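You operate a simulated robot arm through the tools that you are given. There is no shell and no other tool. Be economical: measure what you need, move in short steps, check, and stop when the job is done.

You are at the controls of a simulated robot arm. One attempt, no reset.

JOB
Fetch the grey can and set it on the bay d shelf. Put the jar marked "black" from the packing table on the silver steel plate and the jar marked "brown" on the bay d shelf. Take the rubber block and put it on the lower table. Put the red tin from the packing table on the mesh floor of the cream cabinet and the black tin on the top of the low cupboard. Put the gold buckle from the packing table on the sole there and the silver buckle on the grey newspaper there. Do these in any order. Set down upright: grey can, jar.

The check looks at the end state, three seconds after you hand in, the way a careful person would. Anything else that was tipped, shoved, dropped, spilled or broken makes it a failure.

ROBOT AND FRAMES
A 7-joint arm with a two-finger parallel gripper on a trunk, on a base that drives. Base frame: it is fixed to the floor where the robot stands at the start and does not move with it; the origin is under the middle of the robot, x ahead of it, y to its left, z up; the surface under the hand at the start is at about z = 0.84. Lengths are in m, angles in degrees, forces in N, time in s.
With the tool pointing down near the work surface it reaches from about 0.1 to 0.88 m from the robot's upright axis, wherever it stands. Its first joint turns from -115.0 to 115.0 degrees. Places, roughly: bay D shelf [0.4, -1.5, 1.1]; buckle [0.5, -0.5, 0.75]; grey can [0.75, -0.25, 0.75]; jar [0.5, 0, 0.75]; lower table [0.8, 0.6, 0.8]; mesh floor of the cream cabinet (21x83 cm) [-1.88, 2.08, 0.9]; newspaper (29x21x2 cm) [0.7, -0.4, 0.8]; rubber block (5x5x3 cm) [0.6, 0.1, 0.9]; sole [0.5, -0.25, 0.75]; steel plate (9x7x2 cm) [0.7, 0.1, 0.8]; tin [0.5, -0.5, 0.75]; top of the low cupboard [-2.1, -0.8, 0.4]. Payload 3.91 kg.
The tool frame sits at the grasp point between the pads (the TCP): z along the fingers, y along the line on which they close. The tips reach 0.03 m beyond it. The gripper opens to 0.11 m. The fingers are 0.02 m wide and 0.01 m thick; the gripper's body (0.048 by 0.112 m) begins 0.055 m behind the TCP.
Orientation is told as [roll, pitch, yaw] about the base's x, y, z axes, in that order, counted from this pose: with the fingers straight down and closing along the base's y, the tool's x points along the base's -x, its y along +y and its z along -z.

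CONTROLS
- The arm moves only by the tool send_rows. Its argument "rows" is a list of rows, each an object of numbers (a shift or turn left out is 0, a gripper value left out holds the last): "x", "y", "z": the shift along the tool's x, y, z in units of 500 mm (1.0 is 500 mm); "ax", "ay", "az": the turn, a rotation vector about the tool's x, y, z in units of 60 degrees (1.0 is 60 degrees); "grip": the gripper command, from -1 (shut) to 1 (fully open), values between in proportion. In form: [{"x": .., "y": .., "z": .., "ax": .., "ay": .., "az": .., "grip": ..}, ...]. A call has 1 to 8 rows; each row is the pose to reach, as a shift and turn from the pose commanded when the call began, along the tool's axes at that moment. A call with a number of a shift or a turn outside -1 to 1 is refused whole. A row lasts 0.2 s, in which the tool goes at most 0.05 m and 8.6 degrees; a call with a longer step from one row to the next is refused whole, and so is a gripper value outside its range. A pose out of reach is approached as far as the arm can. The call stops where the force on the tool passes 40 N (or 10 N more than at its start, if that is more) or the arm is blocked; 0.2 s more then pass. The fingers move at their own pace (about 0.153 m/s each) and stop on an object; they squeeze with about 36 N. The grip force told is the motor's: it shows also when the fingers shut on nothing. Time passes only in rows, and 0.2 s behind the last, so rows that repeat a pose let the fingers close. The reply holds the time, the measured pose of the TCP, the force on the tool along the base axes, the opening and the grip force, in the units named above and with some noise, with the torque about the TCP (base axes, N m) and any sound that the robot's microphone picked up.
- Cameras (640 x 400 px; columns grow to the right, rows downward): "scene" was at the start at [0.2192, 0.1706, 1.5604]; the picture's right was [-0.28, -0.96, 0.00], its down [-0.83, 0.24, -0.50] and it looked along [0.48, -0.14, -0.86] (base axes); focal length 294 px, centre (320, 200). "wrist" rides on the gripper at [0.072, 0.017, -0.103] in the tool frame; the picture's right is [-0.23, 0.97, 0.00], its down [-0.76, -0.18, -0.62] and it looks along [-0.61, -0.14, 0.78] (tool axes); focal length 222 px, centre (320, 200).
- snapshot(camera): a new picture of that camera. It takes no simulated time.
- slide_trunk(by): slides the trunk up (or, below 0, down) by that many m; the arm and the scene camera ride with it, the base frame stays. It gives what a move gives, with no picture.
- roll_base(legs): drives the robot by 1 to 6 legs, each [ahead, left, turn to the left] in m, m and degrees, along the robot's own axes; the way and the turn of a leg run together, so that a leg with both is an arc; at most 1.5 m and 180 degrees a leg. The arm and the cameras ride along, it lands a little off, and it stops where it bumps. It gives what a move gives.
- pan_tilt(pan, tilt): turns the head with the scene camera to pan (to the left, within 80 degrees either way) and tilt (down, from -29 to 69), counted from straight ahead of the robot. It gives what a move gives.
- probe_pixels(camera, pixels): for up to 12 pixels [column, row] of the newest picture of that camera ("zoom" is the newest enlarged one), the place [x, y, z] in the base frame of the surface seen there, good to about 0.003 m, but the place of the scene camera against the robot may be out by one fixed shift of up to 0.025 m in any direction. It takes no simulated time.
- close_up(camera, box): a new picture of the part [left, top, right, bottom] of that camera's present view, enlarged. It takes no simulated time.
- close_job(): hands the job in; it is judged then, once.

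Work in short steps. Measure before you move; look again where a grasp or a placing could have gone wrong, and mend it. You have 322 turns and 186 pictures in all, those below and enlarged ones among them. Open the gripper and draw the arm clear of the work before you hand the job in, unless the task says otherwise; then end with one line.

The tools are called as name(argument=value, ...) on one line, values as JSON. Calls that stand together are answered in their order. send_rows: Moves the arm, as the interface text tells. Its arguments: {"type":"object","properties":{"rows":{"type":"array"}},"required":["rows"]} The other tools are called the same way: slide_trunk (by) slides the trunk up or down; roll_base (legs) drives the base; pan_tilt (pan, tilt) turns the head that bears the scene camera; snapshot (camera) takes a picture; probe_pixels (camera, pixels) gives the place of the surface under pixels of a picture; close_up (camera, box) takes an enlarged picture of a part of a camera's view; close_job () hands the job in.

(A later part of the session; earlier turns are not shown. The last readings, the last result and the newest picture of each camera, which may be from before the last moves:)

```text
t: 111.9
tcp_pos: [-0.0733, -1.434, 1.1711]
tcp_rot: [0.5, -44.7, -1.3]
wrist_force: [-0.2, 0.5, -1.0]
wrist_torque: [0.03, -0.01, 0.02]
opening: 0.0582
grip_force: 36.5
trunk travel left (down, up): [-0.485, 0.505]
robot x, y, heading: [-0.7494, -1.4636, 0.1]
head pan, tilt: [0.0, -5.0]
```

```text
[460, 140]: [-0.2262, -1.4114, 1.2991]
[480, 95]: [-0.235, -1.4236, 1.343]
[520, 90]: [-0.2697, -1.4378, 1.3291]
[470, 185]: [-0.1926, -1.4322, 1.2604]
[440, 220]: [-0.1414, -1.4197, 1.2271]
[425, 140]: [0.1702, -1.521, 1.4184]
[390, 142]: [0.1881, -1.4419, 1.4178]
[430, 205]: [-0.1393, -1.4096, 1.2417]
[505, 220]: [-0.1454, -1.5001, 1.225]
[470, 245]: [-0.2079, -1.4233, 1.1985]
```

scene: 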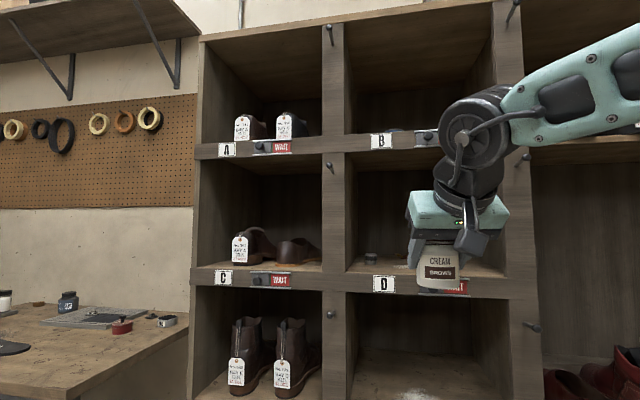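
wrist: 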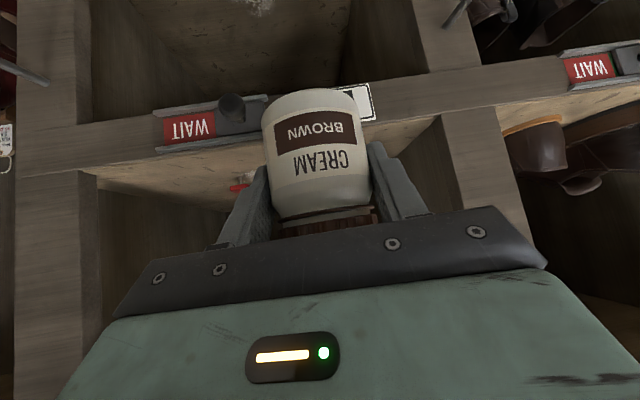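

Good: the wrist stays below bay B's board. Drive ahead 0.17, then align y to -1.401.

roll_base(legs=[[0.17, 0.03, 0.0]])

snapshot(camera="scene")

snapshot(camera="wrist")

```text
t: 113.3
tcp_pos: [0.0981, -1.4017, 1.1722]
tcp_rot: [0.5, -44.8, -1.4]
wrist_force: [0.0, -0.5, -3.6]
wrist_torque: [-0.02, -0.01, 0.05]
opening: 0.0584
grip_force: 36.1
trunk travel left (down, up): [-0.485, 0.505]
robot x, y, heading: [-0.5783, -1.4342, 0.1]
head pan, tilt: [0.0, -5.0]
```

```text
127 pictures are left
```

scene: 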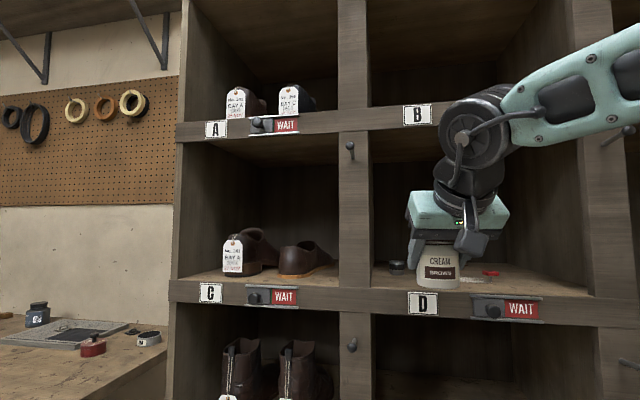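

```text
126 pictures are left
```

wrist: 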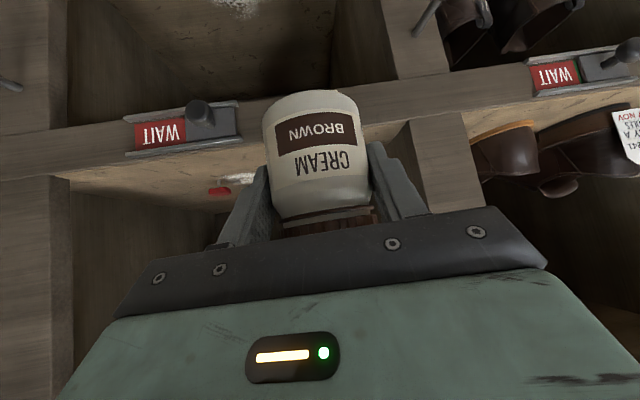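

Clear path. I push in 0.144 m at this height.

send_rows(rows=[{"x": -0.05, "z": 0.05}, {"x": -0.1, "z": 0.1}, {"x": -0.15, "z": 0.15}, {"x": -0.204, "z": 0.204}, {"x": -0.204, "z": 0.204}])

snapshot(camera="wrist")

snapshot(camera="scene")

```text
t: 114.5
tcp_pos: [0.2435, -1.4042, 1.1705]
tcp_rot: [0.5, -44.9, -1.3]
wrist_force: [0.5, -0.1, -2.7]
wrist_torque: [-0.02, -0.01, 0.02]
opening: 0.0583
grip_force: 35.7
trunk travel left (down, up): [-0.485, 0.505]
robot x, y, heading: [-0.576, -1.4324, 0.2]
head pan, tilt: [0.0, -5.0]
```

```text
125 pictures are left
```

wrist: 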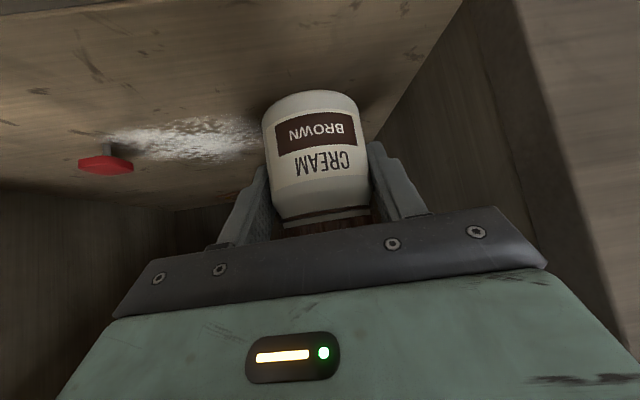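

```text
124 pictures are left
```

scene: 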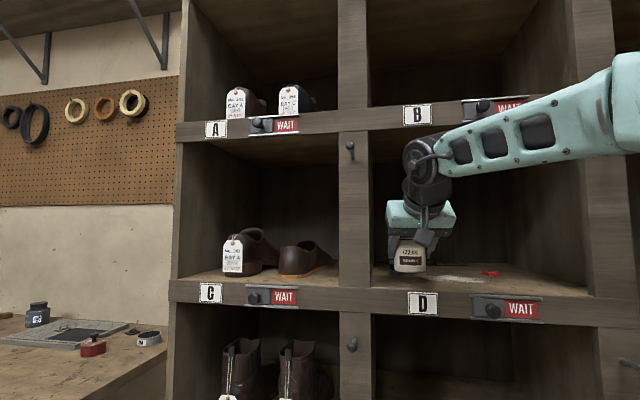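

Inside the bay, left of the spill. Lower 0.021 m and release.

send_rows(rows=[{"x": 0.015, "z": 0.015}, {"x": 0.03, "z": 0.03}, {"x": 0.03, "z": 0.03}])

send_rows(rows=[{"grip": 0.1}, {"grip": 0.35}, {"grip": 0.35}, {"x": -0.012, "z": -0.05}, {"x": -0.02, "z": -0.13}, {"x": -0.02, "z": -0.21}, {"x": -0.02, "z": -0.28}])

snapshot(camera="wrist")

snapshot(camera="scene")

```text
t: 115.3
tcp_pos: [0.2411, -1.4048, 1.1491]
tcp_rot: [0.5, -44.7, -1.2]
wrist_force: [0.0, 0.5, -3.1]
wrist_torque: [0.01, 0.02, -0.02]
opening: 0.0582
grip_force: 36.3
trunk travel left (down, up): [-0.485, 0.505]
robot x, y, heading: [-0.5776, -1.4315, 0.3]
head pan, tilt: [0.0, -5.0]
```

```text
t: 116.9
tcp_pos: [0.1509, -1.4031, 1.2563]
tcp_rot: [0.5, -44.7, -1.4]
wrist_force: [-0.3, -0.6, -0.2]
wrist_torque: [0.0, -0.03, 0.02]
opening: 0.0742
grip_force: 0.1
trunk travel left (down, up): [-0.485, 0.505]
robot x, y, heading: [-0.5745, -1.4301, 0.3]
head pan, tilt: [0.0, -5.0]
```

```text
123 pictures are left
```

wrist: 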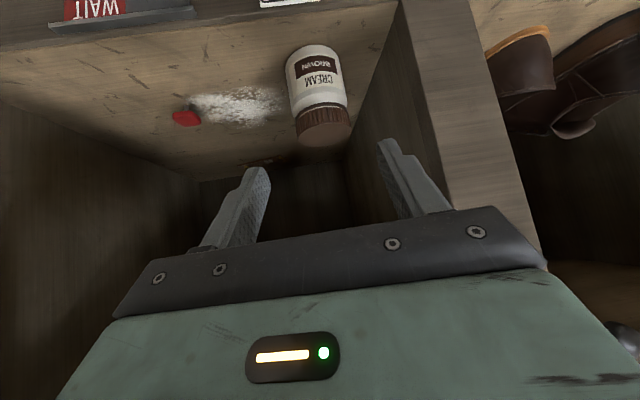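

```text
122 pictures are left
```

scene: 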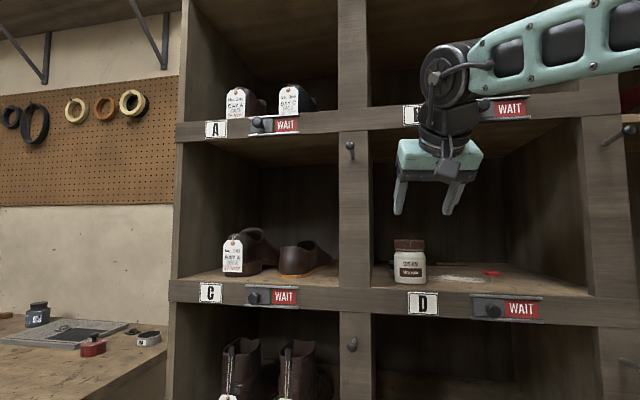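

Jar upright in bay D. Before leaving I probe the right front spot for the can.

probe_pixels(camera="wrist", pixels=[[60, 75], [100, 100], [60, 100], [20, 100], [185, 118], [175, 124], [198, 105], [140, 60], [100, 55], [320, 145], [230, 60], [180, 140]])

roll_base(legs=[[-0.45, 0.0, 0.0]])

```text
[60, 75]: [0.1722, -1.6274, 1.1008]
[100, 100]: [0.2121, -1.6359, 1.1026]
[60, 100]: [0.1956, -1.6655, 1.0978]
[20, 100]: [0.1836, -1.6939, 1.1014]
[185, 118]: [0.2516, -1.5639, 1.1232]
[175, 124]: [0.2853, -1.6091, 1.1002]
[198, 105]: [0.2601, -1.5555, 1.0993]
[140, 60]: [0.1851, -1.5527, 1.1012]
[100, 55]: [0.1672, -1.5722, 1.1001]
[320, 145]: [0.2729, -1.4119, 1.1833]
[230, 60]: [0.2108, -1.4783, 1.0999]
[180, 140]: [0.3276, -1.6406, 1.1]
```

```text
t: 119.7
tcp_pos: [-0.3014, -1.405, 1.2562]
tcp_rot: [0.6, -44.7, -1.3]
wrist_force: [-0.2, 0.0, -0.4]
wrist_torque: [0.01, -0.01, -0.02]
opening: 0.0744
grip_force: 0.1
trunk travel left (down, up): [-0.485, 0.505]
robot x, y, heading: [-1.0287, -1.4372, 0.3]
head pan, tilt: [0.0, -5.0]
```

Next the grease can. I drive left 1.29 m, and adjust trunk and hand heights in the open.

roll_base(legs=[[0.0, 1.0, 0.0], [0.0, 0.29, -0.3]])

send_rows(rows=[{"x": 0.065, "z": 0.065}, {"x": 0.13, "z": 0.13}, {"x": 0.195, "z": 0.195}, {"x": 0.26, "z": 0.26}])

slide_trunk(by=0.3)

send_rows(rows=[{"x": 0.065, "z": 0.065}, {"x": 0.13, "z": 0.13}, {"x": 0.195, "z": 0.195}, {"x": 0.26, "z": 0.26}, {"x": 0.325, "z": 0.325}])

pan_tilt(pan=0, tilt=40)

snapshot(camera="scene")

```text
t: 126.5
tcp_pos: [-0.3033, -0.1189, 1.2564]
tcp_rot: [0.7, -44.8, -1.7]
wrist_force: [0.0, -0.7, -0.2]
wrist_torque: [-0.02, -0.01, 0.01]
opening: 0.0745
grip_force: 0.0
trunk travel left (down, up): [-0.485, 0.505]
robot x, y, heading: [-1.0299, -0.1445, -0.2]
head pan, tilt: [0.0, -5.0]
```

```text
t: 127.5
tcp_pos: [-0.3043, -0.1194, 1.0738]
tcp_rot: [0.6, -44.8, -1.6]
wrist_force: [-0.1, -0.2, 0.4]
wrist_torque: [0.04, 0.0, 0.01]
opening: 0.0742
grip_force: 0.1
trunk travel left (down, up): [-0.485, 0.505]
robot x, y, heading: [-1.0312, -0.1459, -0.0]
head pan, tilt: [0.0, -5.0]
```

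```text
t: 130.4
tcp_pos: [-0.3042, -0.118, 1.3724]
tcp_rot: [0.7, -44.8, -1.5]
wrist_force: [0.3, 0.8, 0.5]
wrist_torque: [-0.01, 0.0, -0.04]
opening: 0.0741
grip_force: 0.0
trunk travel left (down, up): [-0.785, 0.205]
robot x, y, heading: [-1.0272, -0.1472, -0.4]
head pan, tilt: [0.0, -5.0]
```

```text
t: 131.7
tcp_pos: [-0.3062, -0.1163, 1.1419]
tcp_rot: [0.5, -44.8, -1.7]
wrist_force: [-0.9, 0.6, 1.3]
wrist_torque: [-0.03, -0.01, 0.03]
opening: 0.0743
grip_force: 0.0
trunk travel left (down, up): [-0.785, 0.205]
robot x, y, heading: [-1.0319, -0.1458, -0.2]
head pan, tilt: [0.0, -5.0]
```

```text
t: 132.8
tcp_pos: [-0.3059, -0.1163, 1.1425]
tcp_rot: [0.6, -44.8, -1.7]
wrist_force: [0.6, 0.4, -0.1]
wrist_torque: [-0.01, -0.02, 0.01]
opening: 0.0742
grip_force: 0.1
trunk travel left (down, up): [-0.785, 0.205]
robot x, y, heading: [-1.0274, -0.145, 0.0]
head pan, tilt: [0.0, 40.0]
```

```text
121 pictures are left
```

scene: 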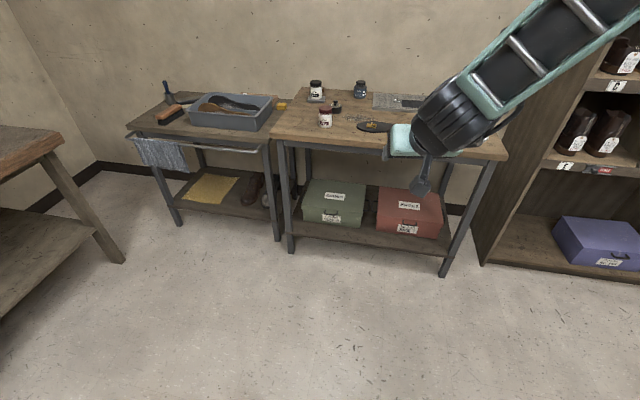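

Clear floor ahead. Drive ahead 0.95 m to the table.

roll_base(legs=[[0.95, 0.0, 0.0]])

snapshot(camera="wrist")

```text
t: 137.7
tcp_pos: [0.637, -0.108, 1.1423]
tcp_rot: [0.6, -44.8, -1.3]
wrist_force: [0.1, 0.0, 0.2]
wrist_torque: [0.0, -0.02, 0.02]
opening: 0.0743
grip_force: 0.1
trunk travel left (down, up): [-0.785, 0.205]
robot x, y, heading: [-0.0851, -0.1429, 0.2]
head pan, tilt: [0.0, 40.0]
```

```text
120 pictures are left
```

wrist: 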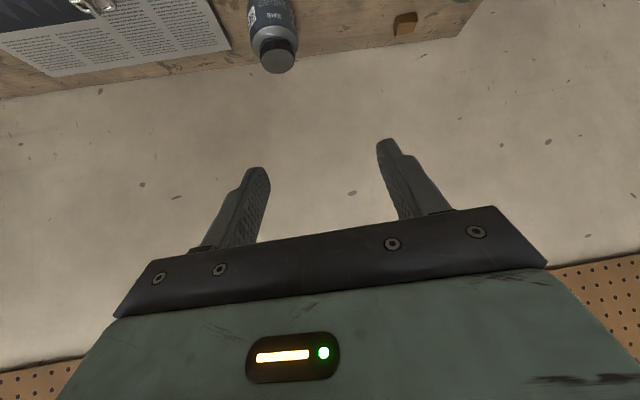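

The can is at (275,35). I probe it.

probe_pixels(camera="wrist", pixels=[[278, 55], [262, 55], [293, 55], [272, 30], [272, 10], [254, 15], [292, 12], [278, 70], [230, 50], [405, 22]])

```text
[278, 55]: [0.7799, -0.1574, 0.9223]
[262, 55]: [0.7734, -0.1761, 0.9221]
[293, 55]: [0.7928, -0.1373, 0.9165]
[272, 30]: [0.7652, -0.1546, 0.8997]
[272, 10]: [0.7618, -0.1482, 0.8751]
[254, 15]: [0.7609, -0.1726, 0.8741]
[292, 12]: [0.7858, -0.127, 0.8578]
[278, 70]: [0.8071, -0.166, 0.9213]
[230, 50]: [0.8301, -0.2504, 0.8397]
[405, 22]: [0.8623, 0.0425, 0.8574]
```

Can centre (0.790,-0.155). Move to the pregrasp at (0.719,-0.155,0.955).

send_rows(rows=[{"x": 0.03, "y": -0.019, "z": 0.076, "grip": 0.55}, {"x": 0.06, "y": -0.038, "z": 0.152}, {"x": 0.09, "y": -0.057, "z": 0.228}, {"x": 0.12, "y": -0.076, "z": 0.304}, {"x": 0.148, "y": -0.094, "z": 0.38}, {"x": 0.148, "y": -0.094, "z": 0.38}])

snapshot(camera="wrist")

```text
t: 139.1
tcp_pos: [0.7183, -0.1557, 0.9534]
tcp_rot: [0.6, -44.7, -1.2]
wrist_force: [-0.6, -0.2, -0.2]
wrist_torque: [-0.01, 0.01, 0.03]
opening: 0.0852
grip_force: 0.0
trunk travel left (down, up): [-0.785, 0.205]
robot x, y, heading: [-0.0858, -0.1428, 0.2]
head pan, tilt: [0.0, 40.0]
```

```text
119 pictures are left
```

wrist: 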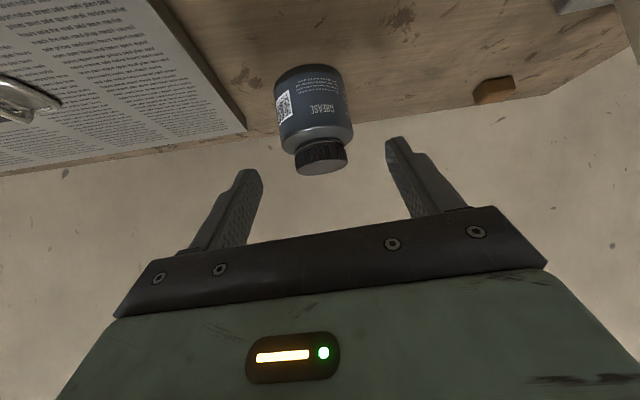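

I check the centring by probing the can's sides.

probe_pixels(camera="wrist", pixels=[[280, 110], [346, 108], [314, 100], [322, 165], [300, 160], [343, 158]])

```text
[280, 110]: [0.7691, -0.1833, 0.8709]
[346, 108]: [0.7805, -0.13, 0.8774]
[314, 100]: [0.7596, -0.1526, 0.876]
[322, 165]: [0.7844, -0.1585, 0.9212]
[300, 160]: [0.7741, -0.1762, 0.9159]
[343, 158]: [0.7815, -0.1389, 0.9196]
```

Centred within 1–2 mm. Advance 0.1, close, and lift.

send_rows(rows=[{"y": -0.002, "z": 0.07}, {"y": -0.002, "z": 0.14}, {"y": -0.002, "z": 0.198}, {"y": -0.002, "z": 0.198}])

send_rows(rows=[{"grip": -1}, {"grip": -1}, {"grip": -1}, {"grip": -1}])

send_rows(rows=[{"x": -0.03, "z": -0.03}, {"x": -0.09, "z": -0.09}, {"x": -0.15, "z": -0.15}])

snapshot(camera="wrist")

```text
t: 140.1
tcp_pos: [0.7885, -0.1574, 0.8834]
tcp_rot: [0.6, -44.8, -1.2]
wrist_force: [0.4, 0.2, 1.1]
wrist_torque: [0.01, 0.02, -0.04]
opening: 0.0853
grip_force: 0.0
trunk travel left (down, up): [-0.785, 0.205]
robot x, y, heading: [-0.0873, -0.1429, 0.2]
head pan, tilt: [0.0, 40.0]
```

```text
t: 141.1
tcp_pos: [0.788, -0.1569, 0.8835]
tcp_rot: [0.6, -44.8, -1.2]
wrist_force: [1.1, -0.8, 0.3]
wrist_torque: [-0.1, -0.06, 0.04]
opening: 0.0663
grip_force: 35.8
trunk travel left (down, up): [-0.785, 0.205]
robot x, y, heading: [-0.0879, -0.1447, 0.3]
head pan, tilt: [0.0, 40.0]
```

```text
t: 141.9
tcp_pos: [0.7878, -0.1589, 0.9884]
tcp_rot: [0.6, -44.7, -1.2]
wrist_force: [-0.2, -0.7, -2.5]
wrist_torque: [0.01, 0.01, -0.04]
opening: 0.0662
grip_force: 36.5
trunk travel left (down, up): [-0.785, 0.205]
robot x, y, heading: [-0.0884, -0.1406, 0.5]
head pan, tilt: [0.0, 40.0]
```

```text
118 pictures are left
```

wrist: 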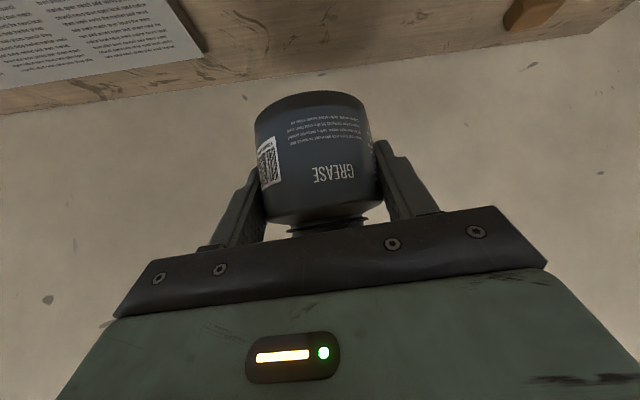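

Can held. Drive back 0.95 and reconfigure: retract the hand, lower the trunk 0.3, raise the hand.

roll_base(legs=[[-0.95, 0.0, -0.4]])

send_rows(rows=[{"z": -0.08, "x": 0.02}, {"z": -0.17, "x": 0.02}, {"z": -0.26, "x": 0.02}, {"z": -0.35, "x": 0.02}, {"z": -0.4, "x": 0.02}])

slide_trunk(by=-0.3)

send_rows(rows=[{"x": -0.065, "z": -0.065}, {"x": -0.13, "z": -0.13}, {"x": -0.195, "z": -0.195}, {"x": -0.26, "z": -0.26}, {"x": -0.325, "z": -0.325}, {"x": -0.39, "z": -0.39}, {"x": -0.45, "z": -0.45}])

```text
t: 146.8
tcp_pos: [-0.1588, -0.1675, 0.9892]
tcp_rot: [0.7, -44.8, -1.7]
wrist_force: [-1.1, 0.4, -2.2]
wrist_torque: [-0.02, 0.01, 0.01]
opening: 0.0661
grip_force: 35.8
trunk travel left (down, up): [-0.785, 0.205]
robot x, y, heading: [-1.034, -0.144, 0.1]
head pan, tilt: [0.0, 40.0]
```

```text
t: 148.1
tcp_pos: [-0.3075, -0.1647, 1.124]
tcp_rot: [0.7, -44.7, -1.6]
wrist_force: [0.5, 0.8, -3.5]
wrist_torque: [0.05, 0.03, 0.04]
opening: 0.0663
grip_force: 36.2
trunk travel left (down, up): [-0.785, 0.205]
robot x, y, heading: [-1.0342, -0.1441, -0.1]
head pan, tilt: [0.0, 40.0]
```

```text
t: 151.1
tcp_pos: [-0.3074, -0.1648, 0.8252]
tcp_rot: [0.7, -44.8, -1.6]
wrist_force: [0.3, -0.2, -2.8]
wrist_torque: [0.0, 0.03, -0.02]
opening: 0.066
grip_force: 35.7
trunk travel left (down, up): [-0.485, 0.505]
robot x, y, heading: [-1.0341, -0.146, -0.1]
head pan, tilt: [0.0, 40.0]
```

```text
t: 152.7
tcp_pos: [-0.3035, -0.1681, 1.1444]
tcp_rot: [0.6, -44.7, -1.7]
wrist_force: [-0.2, -0.2, -3.5]
wrist_torque: [0.01, 0.04, 0.0]
opening: 0.066
grip_force: 36.2
trunk travel left (down, up): [-0.485, 0.505]
robot x, y, heading: [-1.0369, -0.1424, -0.0]
head pan, tilt: [0.0, 40.0]
```

Drive right to y≈-1.605, then ahead 0.36, with the hand at z 1.17.

send_rows(rows=[{"x": -0.037, "z": -0.037}, {"x": -0.037, "z": -0.037}])

roll_base(legs=[[0.0, -1.0, 0.0], [0.0, -0.46, 0.0]])

roll_base(legs=[[0.36, 0.0, 0.0]])

pan_tilt(pan=0, tilt=-5)

snapshot(camera="scene")

snapshot(camera="wrist")

```text
t: 153.2
tcp_pos: [-0.304, -0.1682, 1.1688]
tcp_rot: [0.6, -44.8, -1.7]
wrist_force: [0.0, -1.4, -3.3]
wrist_torque: [0.0, 0.01, 0.0]
opening: 0.066
grip_force: 36.0
trunk travel left (down, up): [-0.485, 0.505]
robot x, y, heading: [-1.0335, -0.1459, -0.1]
head pan, tilt: [0.0, 40.0]
```

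```text
t: 160.8
tcp_pos: [-0.3192, -1.6289, 1.1685]
tcp_rot: [0.6, -44.8, -2.3]
wrist_force: [0.3, -1.0, -1.7]
wrist_torque: [0.03, 0.02, 0.02]
opening: 0.0661
grip_force: 35.6
trunk travel left (down, up): [-0.485, 0.505]
robot x, y, heading: [-1.0449, -1.597, -0.5]
head pan, tilt: [0.0, 40.0]
```

```text
t: 163.1
tcp_pos: [0.0398, -1.6343, 1.1682]
tcp_rot: [0.6, -44.7, -2.3]
wrist_force: [-0.3, -0.4, -3.2]
wrist_torque: [0.03, 0.04, 0.02]
opening: 0.066
grip_force: 36.0
trunk travel left (down, up): [-0.485, 0.505]
robot x, y, heading: [-0.6903, -1.6006, -0.9]
head pan, tilt: [0.0, 40.0]
```

```text
t: 164.2
tcp_pos: [0.0389, -1.6338, 1.169]
tcp_rot: [0.6, -44.7, -2.3]
wrist_force: [-0.3, 0.5, -2.4]
wrist_torque: [0.03, 0.06, 0.0]
opening: 0.0659
grip_force: 35.6
trunk travel left (down, up): [-0.485, 0.505]
robot x, y, heading: [-0.6929, -1.6011, -1.1]
head pan, tilt: [0.0, -5.0]
```

```text
117 pictures are left
```

scene: 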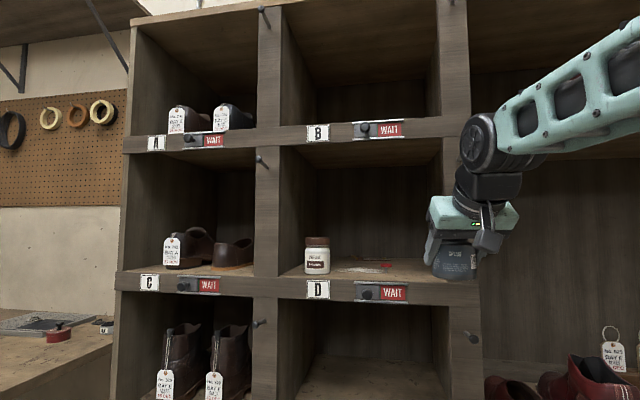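

```text
116 pictures are left
```

wrist: 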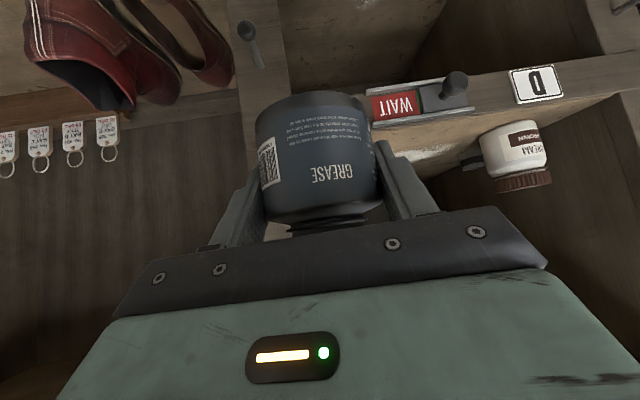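

I probe the right post's inner edge to see how much room there is.

probe_pixels(camera="wrist", pixels=[[285, 60], [240, 110], [232, 70], [280, 30], [400, 140], [385, 125], [430, 130], [245, 150], [430, 150]])

probe_pixels(camera="scene", pixels=[[436, 170], [445, 150], [430, 190], [425, 262], [410, 270], [384, 264], [360, 268], [420, 225], [465, 340]])

```text
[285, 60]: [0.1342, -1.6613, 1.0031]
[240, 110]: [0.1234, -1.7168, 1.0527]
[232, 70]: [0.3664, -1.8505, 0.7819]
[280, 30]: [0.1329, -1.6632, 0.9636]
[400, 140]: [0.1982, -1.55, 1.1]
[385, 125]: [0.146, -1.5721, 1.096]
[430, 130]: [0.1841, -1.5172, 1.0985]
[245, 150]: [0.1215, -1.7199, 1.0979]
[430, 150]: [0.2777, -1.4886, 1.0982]
```

```text
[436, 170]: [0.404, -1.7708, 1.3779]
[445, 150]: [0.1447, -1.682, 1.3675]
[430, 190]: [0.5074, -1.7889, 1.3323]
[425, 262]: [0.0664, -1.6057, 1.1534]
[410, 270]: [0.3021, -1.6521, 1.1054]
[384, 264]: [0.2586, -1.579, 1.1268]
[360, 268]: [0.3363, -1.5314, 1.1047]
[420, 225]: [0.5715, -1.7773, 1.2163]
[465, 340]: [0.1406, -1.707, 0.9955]
```

The right post's inner edge is at y≈-1.661 (front). I aim the can at (0.200,-1.60): between post and red knob. Adjust the base slightly left with a small turn.

roll_base(legs=[[0.06, 0.02, 1.0]])

snapshot(camera="wrist")

```text
t: 165.2
tcp_pos: [0.0994, -1.6003, 1.1688]
tcp_rot: [0.7, -44.7, -1.2]
wrist_force: [0.1, 0.5, -3.2]
wrist_torque: [-0.05, 0.01, 0.03]
opening: 0.0659
grip_force: 36.4
trunk travel left (down, up): [-0.485, 0.505]
robot x, y, heading: [-0.6315, -1.5811, 0.4]
head pan, tilt: [0.0, -5.0]
```

```text
115 pictures are left
```

wrist: 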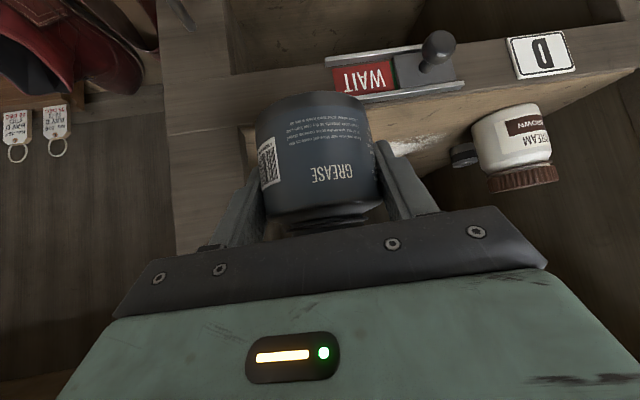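

I recheck the post's inner edge here, with the bay at (250,140).

probe_pixels(camera="wrist", pixels=[[238, 140], [225, 175], [250, 135], [245, 160], [235, 128], [180, 230], [420, 145], [400, 152]])

close_up(camera="scene", box=[320, 100, 560, 300])

```text
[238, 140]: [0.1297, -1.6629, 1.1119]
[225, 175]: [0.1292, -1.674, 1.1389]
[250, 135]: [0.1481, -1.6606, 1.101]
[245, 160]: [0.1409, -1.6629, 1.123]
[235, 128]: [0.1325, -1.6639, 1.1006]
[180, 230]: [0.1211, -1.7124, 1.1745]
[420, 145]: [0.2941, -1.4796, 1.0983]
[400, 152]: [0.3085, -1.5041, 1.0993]
```

```text
2.00 times, centred on (440, 200) of scene
```

zoom: 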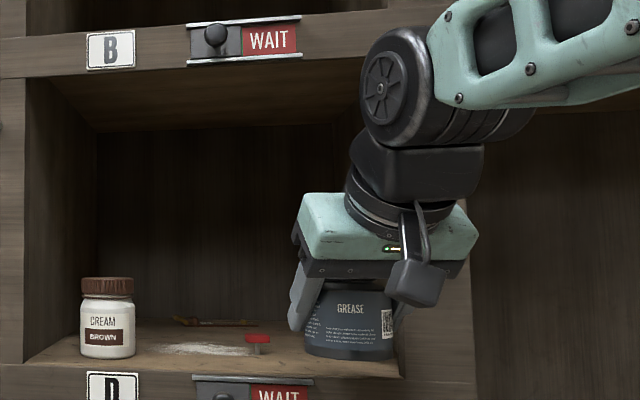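

Clearance to the post is about 7 mm. I check the wrist wheel against the right peg before pushing in.

probe_pixels(camera="zoom", pixels=[[525, 118], [480, 130], [440, 130], [400, 30], [380, 90], [480, 170], [600, 100], [470, 220], [345, 200]])

pan_tilt(pan=-15, tilt=-10)

snapshot(camera="scene")

```text
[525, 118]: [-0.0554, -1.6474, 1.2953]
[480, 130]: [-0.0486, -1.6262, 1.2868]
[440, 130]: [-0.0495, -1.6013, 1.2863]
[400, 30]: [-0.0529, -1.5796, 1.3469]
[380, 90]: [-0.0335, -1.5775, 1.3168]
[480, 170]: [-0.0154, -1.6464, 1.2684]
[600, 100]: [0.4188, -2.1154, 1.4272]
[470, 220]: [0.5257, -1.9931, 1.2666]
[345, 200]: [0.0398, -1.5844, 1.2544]
```

```text
t: 165.9
tcp_pos: [0.1003, -1.601, 1.1686]
tcp_rot: [0.6, -44.7, -1.2]
wrist_force: [0.3, 0.5, -2.6]
wrist_torque: [0.02, 0.03, -0.01]
opening: 0.0658
grip_force: 35.5
trunk travel left (down, up): [-0.485, 0.505]
robot x, y, heading: [-0.6323, -1.582, 0.4]
head pan, tilt: [-15.0, -10.0]
```

```text
113 pictures are left
```

scene: 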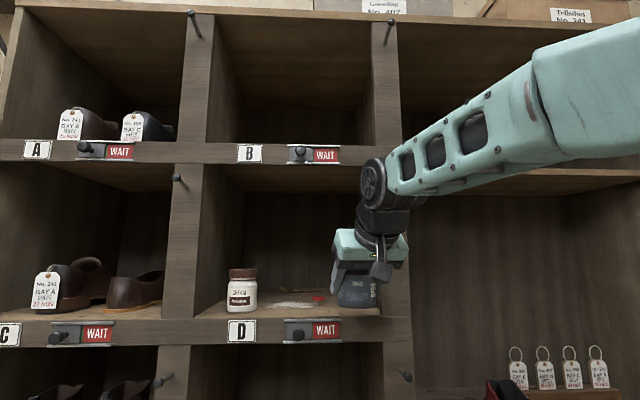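

The wheel (y>-1.65, x well back) clears the peg. I shift +5 mm in y, lower 1 cm, then push in 0.1 m slowly.

send_rows(rows=[{"x": 0.015, "y": 0.01, "z": 0.015}, {"x": -0.02, "y": 0.01, "z": 0.05}, {"x": -0.055, "y": 0.01, "z": 0.085}, {"x": -0.09, "y": 0.01, "z": 0.12}, {"x": -0.125, "y": 0.01, "z": 0.155}, {"x": -0.125, "y": 0.01, "z": 0.155}])

snapshot(camera="wrist")

snapshot(camera="scene")

```text
t: 167.3
tcp_pos: [0.1991, -1.5976, 1.1569]
tcp_rot: [0.6, -44.7, -1.3]
wrist_force: [0.0, -0.1, -2.7]
wrist_torque: [0.01, 0.0, -0.03]
opening: 0.0657
grip_force: 35.8
trunk travel left (down, up): [-0.485, 0.505]
robot x, y, heading: [-0.6284, -1.5841, 0.3]
head pan, tilt: [-15.0, -10.0]
```

```text
112 pictures are left
```

wrist: 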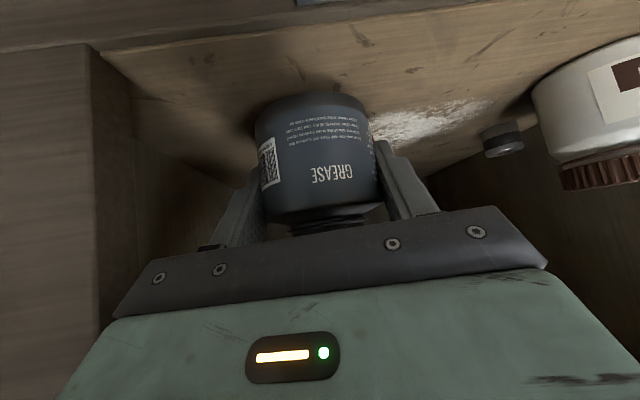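

```text
111 pictures are left
```

scene: 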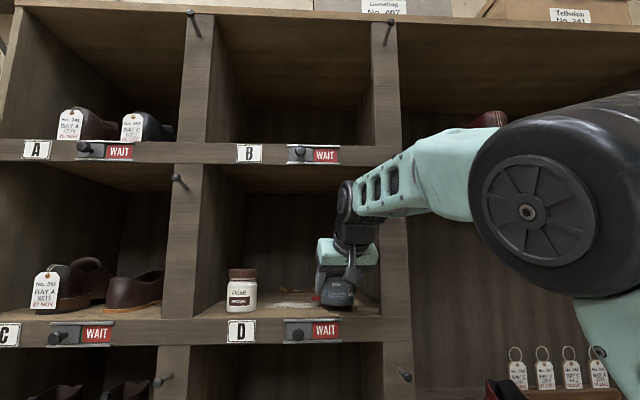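

Inside. I probe the lip and the nearby surfaces to check the final spot.

probe_pixels(camera="wrist", pixels=[[300, 30], [300, 45], [300, 85], [240, 110], [200, 100], [110, 55], [375, 150], [395, 130], [110, 120], [310, 97]])

close_up(camera="scene", box=[270, 220, 420, 350])

```text
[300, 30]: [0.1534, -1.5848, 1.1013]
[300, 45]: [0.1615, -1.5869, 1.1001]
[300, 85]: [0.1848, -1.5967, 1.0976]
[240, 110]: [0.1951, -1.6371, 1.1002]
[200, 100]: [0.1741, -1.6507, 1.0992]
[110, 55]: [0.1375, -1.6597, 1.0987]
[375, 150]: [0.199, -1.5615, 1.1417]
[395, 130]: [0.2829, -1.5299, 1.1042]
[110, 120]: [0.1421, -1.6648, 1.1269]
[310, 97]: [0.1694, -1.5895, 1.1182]
```

```text
3.08 times, centred on (345, 285) of scene
```

zoom: 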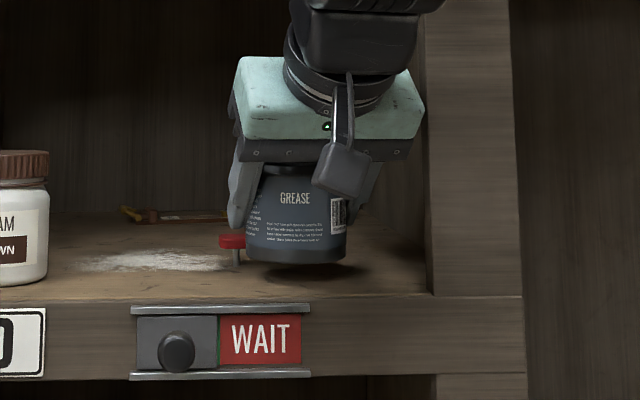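

The red stud is close to the left finger at zoom (232,240). I probe it carefully.

probe_pixels(camera="zoom", pixels=[[222, 240], [232, 240], [242, 240], [236, 262], [240, 222], [240, 210], [232, 237], [255, 255], [300, 262]])

```text
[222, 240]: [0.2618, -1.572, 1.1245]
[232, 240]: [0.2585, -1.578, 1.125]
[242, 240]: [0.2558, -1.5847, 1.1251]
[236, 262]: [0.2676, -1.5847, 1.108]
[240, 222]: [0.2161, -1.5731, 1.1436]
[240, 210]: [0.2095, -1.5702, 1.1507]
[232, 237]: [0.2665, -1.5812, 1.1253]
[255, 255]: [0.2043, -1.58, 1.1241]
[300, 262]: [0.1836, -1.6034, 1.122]
```

The stud is 1.5 cm beyond the fingertips. Lower 12.5 mm and release, retreating along the tool axis.

send_rows(rows=[{"x": 0.009, "z": 0.009}, {"x": 0.0177, "z": 0.0177}, {"x": 0.0177, "z": 0.0177}])

send_rows(rows=[{"grip": 0.35}, {"grip": 0.45}, {"grip": 0.45}, {"z": -0.04}, {"z": -0.1}, {"z": -0.17}, {"z": -0.24}])

snapshot(camera="wrist")

close_up(camera="scene", box=[200, 150, 420, 350])

```text
t: 168.1
tcp_pos: [0.1994, -1.5974, 1.1459]
tcp_rot: [0.5, -44.8, -1.3]
wrist_force: [-0.2, 0.0, -2.8]
wrist_torque: [-0.02, 0.0, -0.01]
opening: 0.0659
grip_force: 35.8
trunk travel left (down, up): [-0.485, 0.505]
robot x, y, heading: [-0.6309, -1.5863, 0.2]
head pan, tilt: [-15.0, -10.0]
```

```text
t: 169.7
tcp_pos: [0.1144, -1.5964, 1.2312]
tcp_rot: [0.6, -44.7, -1.2]
wrist_force: [0.2, -0.2, 0.1]
wrist_torque: [0.03, -0.02, 0.0]
opening: 0.08
grip_force: 0.1
trunk travel left (down, up): [-0.485, 0.505]
robot x, y, heading: [-0.6293, -1.5882, 0.1]
head pan, tilt: [-15.0, -10.0]
```

```text
109 pictures are left
```

wrist: 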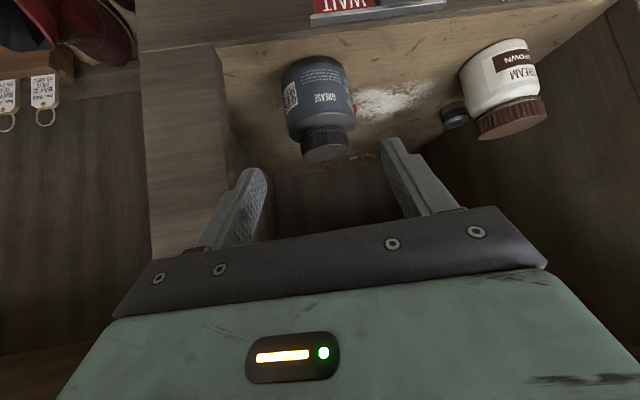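

```text
2.00 times, centred on (310, 250) of scene
```

zoom: 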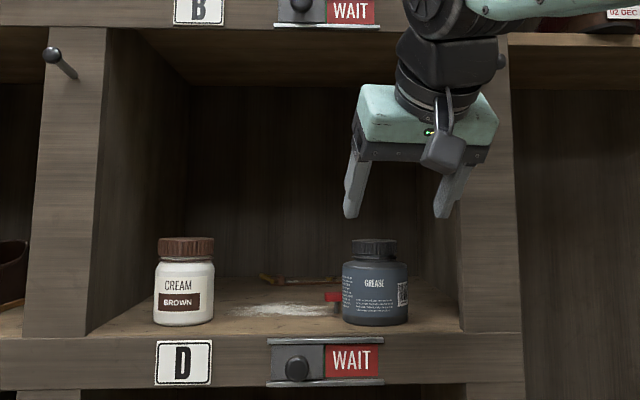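

Both stand upright in bay D. I back away 0.4 m, and return the tool to pointing down.

roll_base(legs=[[-0.4, 0.0, 0.0], [0.0, 1.0, 0.0], [0.0, 0.4, 0.0]])

send_rows(rows=[{"ay": 0.13}, {"ay": 0.26}, {"ay": 0.39}, {"ay": 0.52}, {"ay": 0.65}, {"ay": 0.745}, {"ay": 0.745}])

pan_tilt(pan=-80, tilt=25)

snapshot(camera="scene")

pan_tilt(pan=80, tilt=15)

snapshot(camera="scene")

```text
t: 179.1
tcp_pos: [-0.2949, -0.1914, 1.2317]
tcp_rot: [0.6, -44.9, -0.9]
wrist_force: [0.1, -0.1, 0.6]
wrist_torque: [-0.02, 0.01, 0.02]
opening: 0.0797
grip_force: 0.2
trunk travel left (down, up): [-0.485, 0.505]
robot x, y, heading: [-1.0374, -0.1798, 0.6]
head pan, tilt: [-15.0, -10.0]
```

```text
t: 180.7
tcp_pos: [-0.3031, -0.1716, 1.2118]
tcp_rot: [1.9, -6.3, -1.8]
wrist_force: [0.0, 0.0, 0.1]
wrist_torque: [0.02, 0.02, -0.01]
opening: 0.0801
grip_force: 0.0
out of reach, approached as far as the arm can: row 5, 6, 7
trunk travel left (down, up): [-0.485, 0.505]
robot x, y, heading: [-1.0408, -0.1839, 0.5]
head pan, tilt: [-15.0, -10.0]
```

```text
t: 182.1
tcp_pos: [-0.3039, -0.1708, 1.2114]
tcp_rot: [1.9, -6.4, -1.8]
wrist_force: [0.1, -0.2, 0.6]
wrist_torque: [0.0, -0.04, -0.03]
opening: 0.0801
grip_force: 0.1
trunk travel left (down, up): [-0.485, 0.505]
robot x, y, heading: [-1.0409, -0.1821, 0.6]
head pan, tilt: [-80.0, 25.0]
```

```text
107 pictures are left
```

scene: 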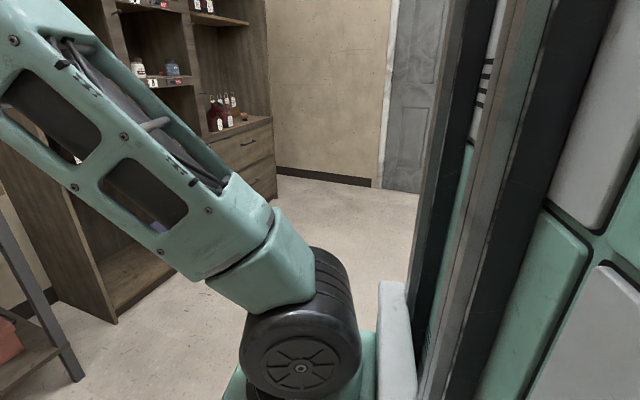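

```text
t: 184.6
tcp_pos: [-0.304, -0.1713, 1.2122]
tcp_rot: [1.8, -6.4, -1.7]
wrist_force: [0.0, -0.2, 0.1]
wrist_torque: [0.0, 0.0, -0.03]
opening: 0.0798
grip_force: 0.1
trunk travel left (down, up): [-0.485, 0.505]
robot x, y, heading: [-1.0409, -0.1806, 0.6]
head pan, tilt: [80.0, 15.0]
```

```text
106 pictures are left
```

scene: 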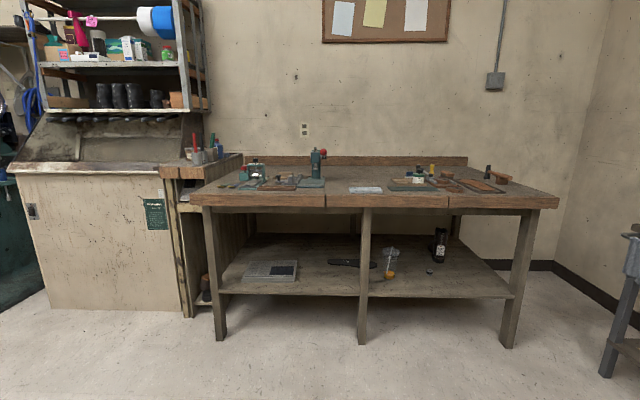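

The cream cabinet stands at far left with a trough top. I probe bench and cabinet positions before turning.

probe_pixels(camera="scene", pixels=[[215, 330], [510, 340], [100, 250], [50, 170], [130, 172], [180, 172], [75, 140], [140, 160], [40, 300], [180, 310], [150, 85], [320, 205]])

close_up(camera="scene", box=[0, 60, 260, 220])

```text
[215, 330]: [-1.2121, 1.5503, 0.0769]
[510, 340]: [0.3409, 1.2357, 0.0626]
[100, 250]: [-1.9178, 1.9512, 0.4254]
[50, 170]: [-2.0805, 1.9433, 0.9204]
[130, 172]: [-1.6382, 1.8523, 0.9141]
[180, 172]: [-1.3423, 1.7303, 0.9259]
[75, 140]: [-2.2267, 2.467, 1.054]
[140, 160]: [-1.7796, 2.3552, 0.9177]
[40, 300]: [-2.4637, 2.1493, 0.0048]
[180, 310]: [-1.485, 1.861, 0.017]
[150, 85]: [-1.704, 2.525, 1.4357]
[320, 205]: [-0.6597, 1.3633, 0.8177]
```

```text
2.46 times, centred on (130, 140) of scene
```

zoom: 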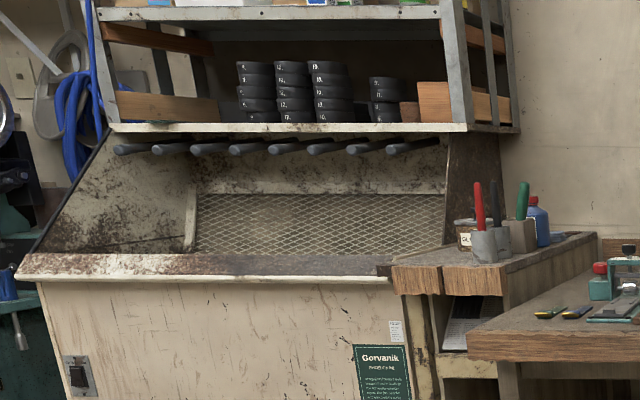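

The mesh floor is behind the front lip; pegs hang above the back. I probe mesh, lip and pegs.

probe_pixels(camera="zoom", pixels=[[210, 200], [430, 200], [230, 245], [400, 245], [320, 220], [130, 262], [240, 270], [240, 150], [120, 150], [400, 148], [300, 128], [190, 230]])

```text
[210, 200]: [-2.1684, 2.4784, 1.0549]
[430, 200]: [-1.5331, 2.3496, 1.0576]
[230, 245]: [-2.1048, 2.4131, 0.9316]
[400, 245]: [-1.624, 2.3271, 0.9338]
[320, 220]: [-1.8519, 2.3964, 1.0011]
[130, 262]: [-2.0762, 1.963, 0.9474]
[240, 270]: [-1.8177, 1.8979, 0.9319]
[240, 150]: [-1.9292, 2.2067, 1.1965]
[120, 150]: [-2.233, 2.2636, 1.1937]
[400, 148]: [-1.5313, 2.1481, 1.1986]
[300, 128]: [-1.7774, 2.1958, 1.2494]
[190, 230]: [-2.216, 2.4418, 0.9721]
```

The mesh floor lies in the trough behind the lip, open above at its front. I'll take the red tin with a 25° tilt. First raise the trunk and drive to the table.

slide_trunk(by=0.3)

roll_base(legs=[[0.85, -0.25, -0.6]])

send_rows(rows=[{"z": 0.08}, {"z": 0.17}, {"z": 0.26}, {"z": 0.35}, {"z": 0.44}, {"z": 0.53}, {"z": 0.62}, {"z": 0.7}])

snapshot(camera="wrist")

```text
t: 187.6
tcp_pos: [-0.3032, -0.1709, 1.5126]
tcp_rot: [1.8, -6.4, -1.7]
wrist_force: [-0.2, 0.0, -0.5]
wrist_torque: [0.01, -0.01, 0.0]
opening: 0.0797
grip_force: 0.0
trunk travel left (down, up): [-0.785, 0.205]
robot x, y, heading: [-1.0379, -0.183, 0.7]
head pan, tilt: [80.0, 15.0]
```

```text
t: 192.2
tcp_pos: [0.5471, -0.4208, 1.5108]
tcp_rot: [1.7, -6.4, -2.0]
wrist_force: [-0.4, -0.3, 0.3]
wrist_torque: [0.03, 0.02, 0.03]
opening: 0.0798
grip_force: 0.0
trunk travel left (down, up): [-0.785, 0.205]
robot x, y, heading: [-0.1902, -0.4265, 0.2]
head pan, tilt: [80.0, 15.0]
```

```text
t: 194.0
tcp_pos: [0.5854, -0.4111, 1.1633]
tcp_rot: [1.9, -6.5, -2.1]
wrist_force: [-0.6, -0.6, 0.7]
wrist_torque: [-0.01, -0.03, -0.01]
opening: 0.0797
grip_force: 0.1
trunk travel left (down, up): [-0.785, 0.205]
robot x, y, heading: [-0.1921, -0.4251, 0.2]
head pan, tilt: [80.0, 15.0]
```

```text
104 pictures are left
```

wrist: 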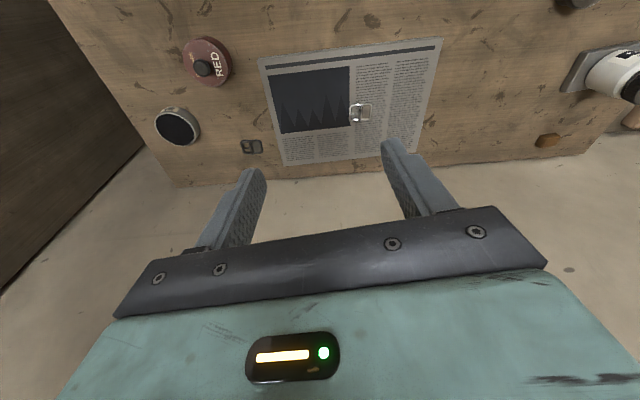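

I move toward the red tin at (205,62), levelling roll and yaw.

send_rows(rows=[{"x": 0.06, "y": -0.075, "ax": 0.032, "az": -0.035, "grip": 1}, {"x": 0.12, "y": -0.15, "ax": 0.032, "az": -0.035}, {"x": 0.18, "y": -0.23, "ax": 0.032, "az": -0.035}, {"x": 0.22, "y": -0.31, "ax": 0.032, "az": -0.035}, {"x": 0.22, "y": -0.31, "ax": 0.032, "az": -0.035, "z": 0.05}])

snapshot(camera="wrist")

```text
t: 195.2
tcp_pos: [0.4744, -0.5604, 1.1224]
tcp_rot: [-0.3, -6.4, 0.1]
wrist_force: [0.6, 0.2, 0.5]
wrist_torque: [0.0, -0.03, 0.0]
opening: 0.1102
grip_force: 0.1
trunk travel left (down, up): [-0.785, 0.205]
robot x, y, heading: [-0.1905, -0.4244, -0.1]
head pan, tilt: [80.0, 15.0]
```

```text
103 pictures are left
```

wrist: 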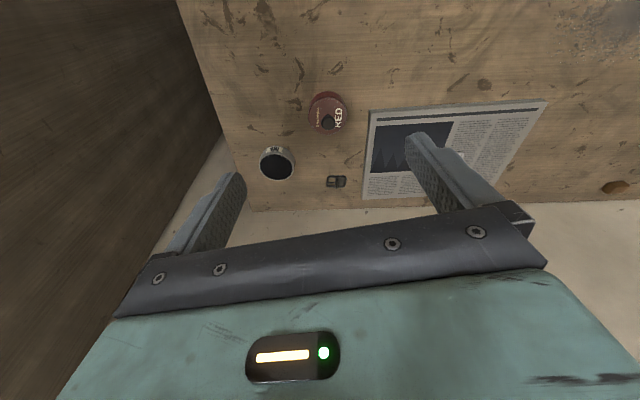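

Enlarge the tin and probe its edges.

close_up(camera="wrist", box=[250, 70, 400, 200])

probe_pixels(camera="wrist", pixels=[[310, 112], [347, 115], [328, 97], [329, 128], [327, 120], [335, 108], [277, 152], [336, 182]])

```text
3.08 times, centred on (325, 135) of wrist
```

zoom: 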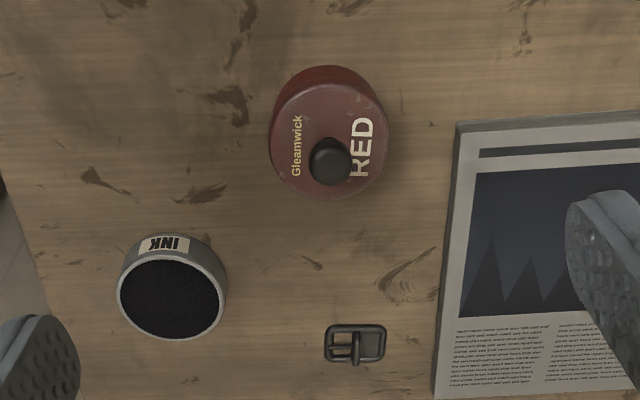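

```text
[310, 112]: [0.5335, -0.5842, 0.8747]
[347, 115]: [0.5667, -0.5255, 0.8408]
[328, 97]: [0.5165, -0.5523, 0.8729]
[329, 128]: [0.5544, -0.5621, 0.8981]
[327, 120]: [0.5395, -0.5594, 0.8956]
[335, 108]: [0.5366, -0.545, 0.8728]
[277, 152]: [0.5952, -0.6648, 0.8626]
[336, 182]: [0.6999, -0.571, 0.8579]
```

I probe lid edges in the zoom for the centre and diameter.

probe_pixels(camera="zoom", pixels=[[277, 145], [383, 135], [325, 90], [330, 196], [295, 180], [365, 180], [300, 105], [360, 100], [330, 160], [327, 72]])

```text
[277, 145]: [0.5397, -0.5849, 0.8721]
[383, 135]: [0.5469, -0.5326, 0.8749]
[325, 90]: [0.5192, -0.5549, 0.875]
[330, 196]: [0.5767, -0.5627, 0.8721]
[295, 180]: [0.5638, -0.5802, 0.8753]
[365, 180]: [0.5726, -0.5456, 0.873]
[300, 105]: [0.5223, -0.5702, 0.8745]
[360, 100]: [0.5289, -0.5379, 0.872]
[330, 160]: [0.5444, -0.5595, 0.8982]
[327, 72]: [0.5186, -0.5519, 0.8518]
```

Red tin centre (0.547,-0.559), diameter ~0.058, lid z 0.874. Tilt to -25° first.

send_rows(rows=[{"ay": -0.1, "grip": 0.6}, {"ay": -0.2}, {"ay": -0.31}, {"ay": -0.31}])

```text
t: 196.2
tcp_pos: [0.4755, -0.5624, 1.1224]
tcp_rot: [-0.4, -25.1, 0.3]
wrist_force: [0.0, -0.5, -0.2]
wrist_torque: [-0.01, -0.01, 0.01]
opening: 0.0878
grip_force: 0.0
trunk travel left (down, up): [-0.785, 0.205]
robot x, y, heading: [-0.1913, -0.4243, 0.3]
head pan, tilt: [80.0, 15.0]
```

Move to the pregrasp and look.

send_rows(rows=[{"x": 0.02, "y": 0.006, "z": 0.087}, {"x": 0.04, "y": 0.006, "z": 0.174}, {"x": 0.06, "y": 0.006, "z": 0.261}, {"x": 0.08, "y": 0.006, "z": 0.348}, {"x": 0.08, "y": 0.006, "z": 0.348}])

snapshot(camera="wrist")

```text
t: 197.4
tcp_pos: [0.5126, -0.5592, 0.9478]
tcp_rot: [-0.3, -25.0, 0.2]
wrist_force: [-0.5, 0.3, -0.2]
wrist_torque: [0.03, -0.01, 0.01]
opening: 0.088
grip_force: 0.1
trunk travel left (down, up): [-0.785, 0.205]
robot x, y, heading: [-0.1938, -0.4268, 0.1]
head pan, tilt: [80.0, 15.0]
```

```text
101 pictures are left
```

wrist: 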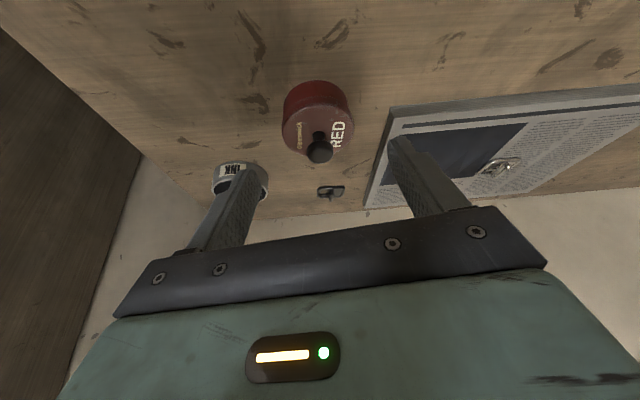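

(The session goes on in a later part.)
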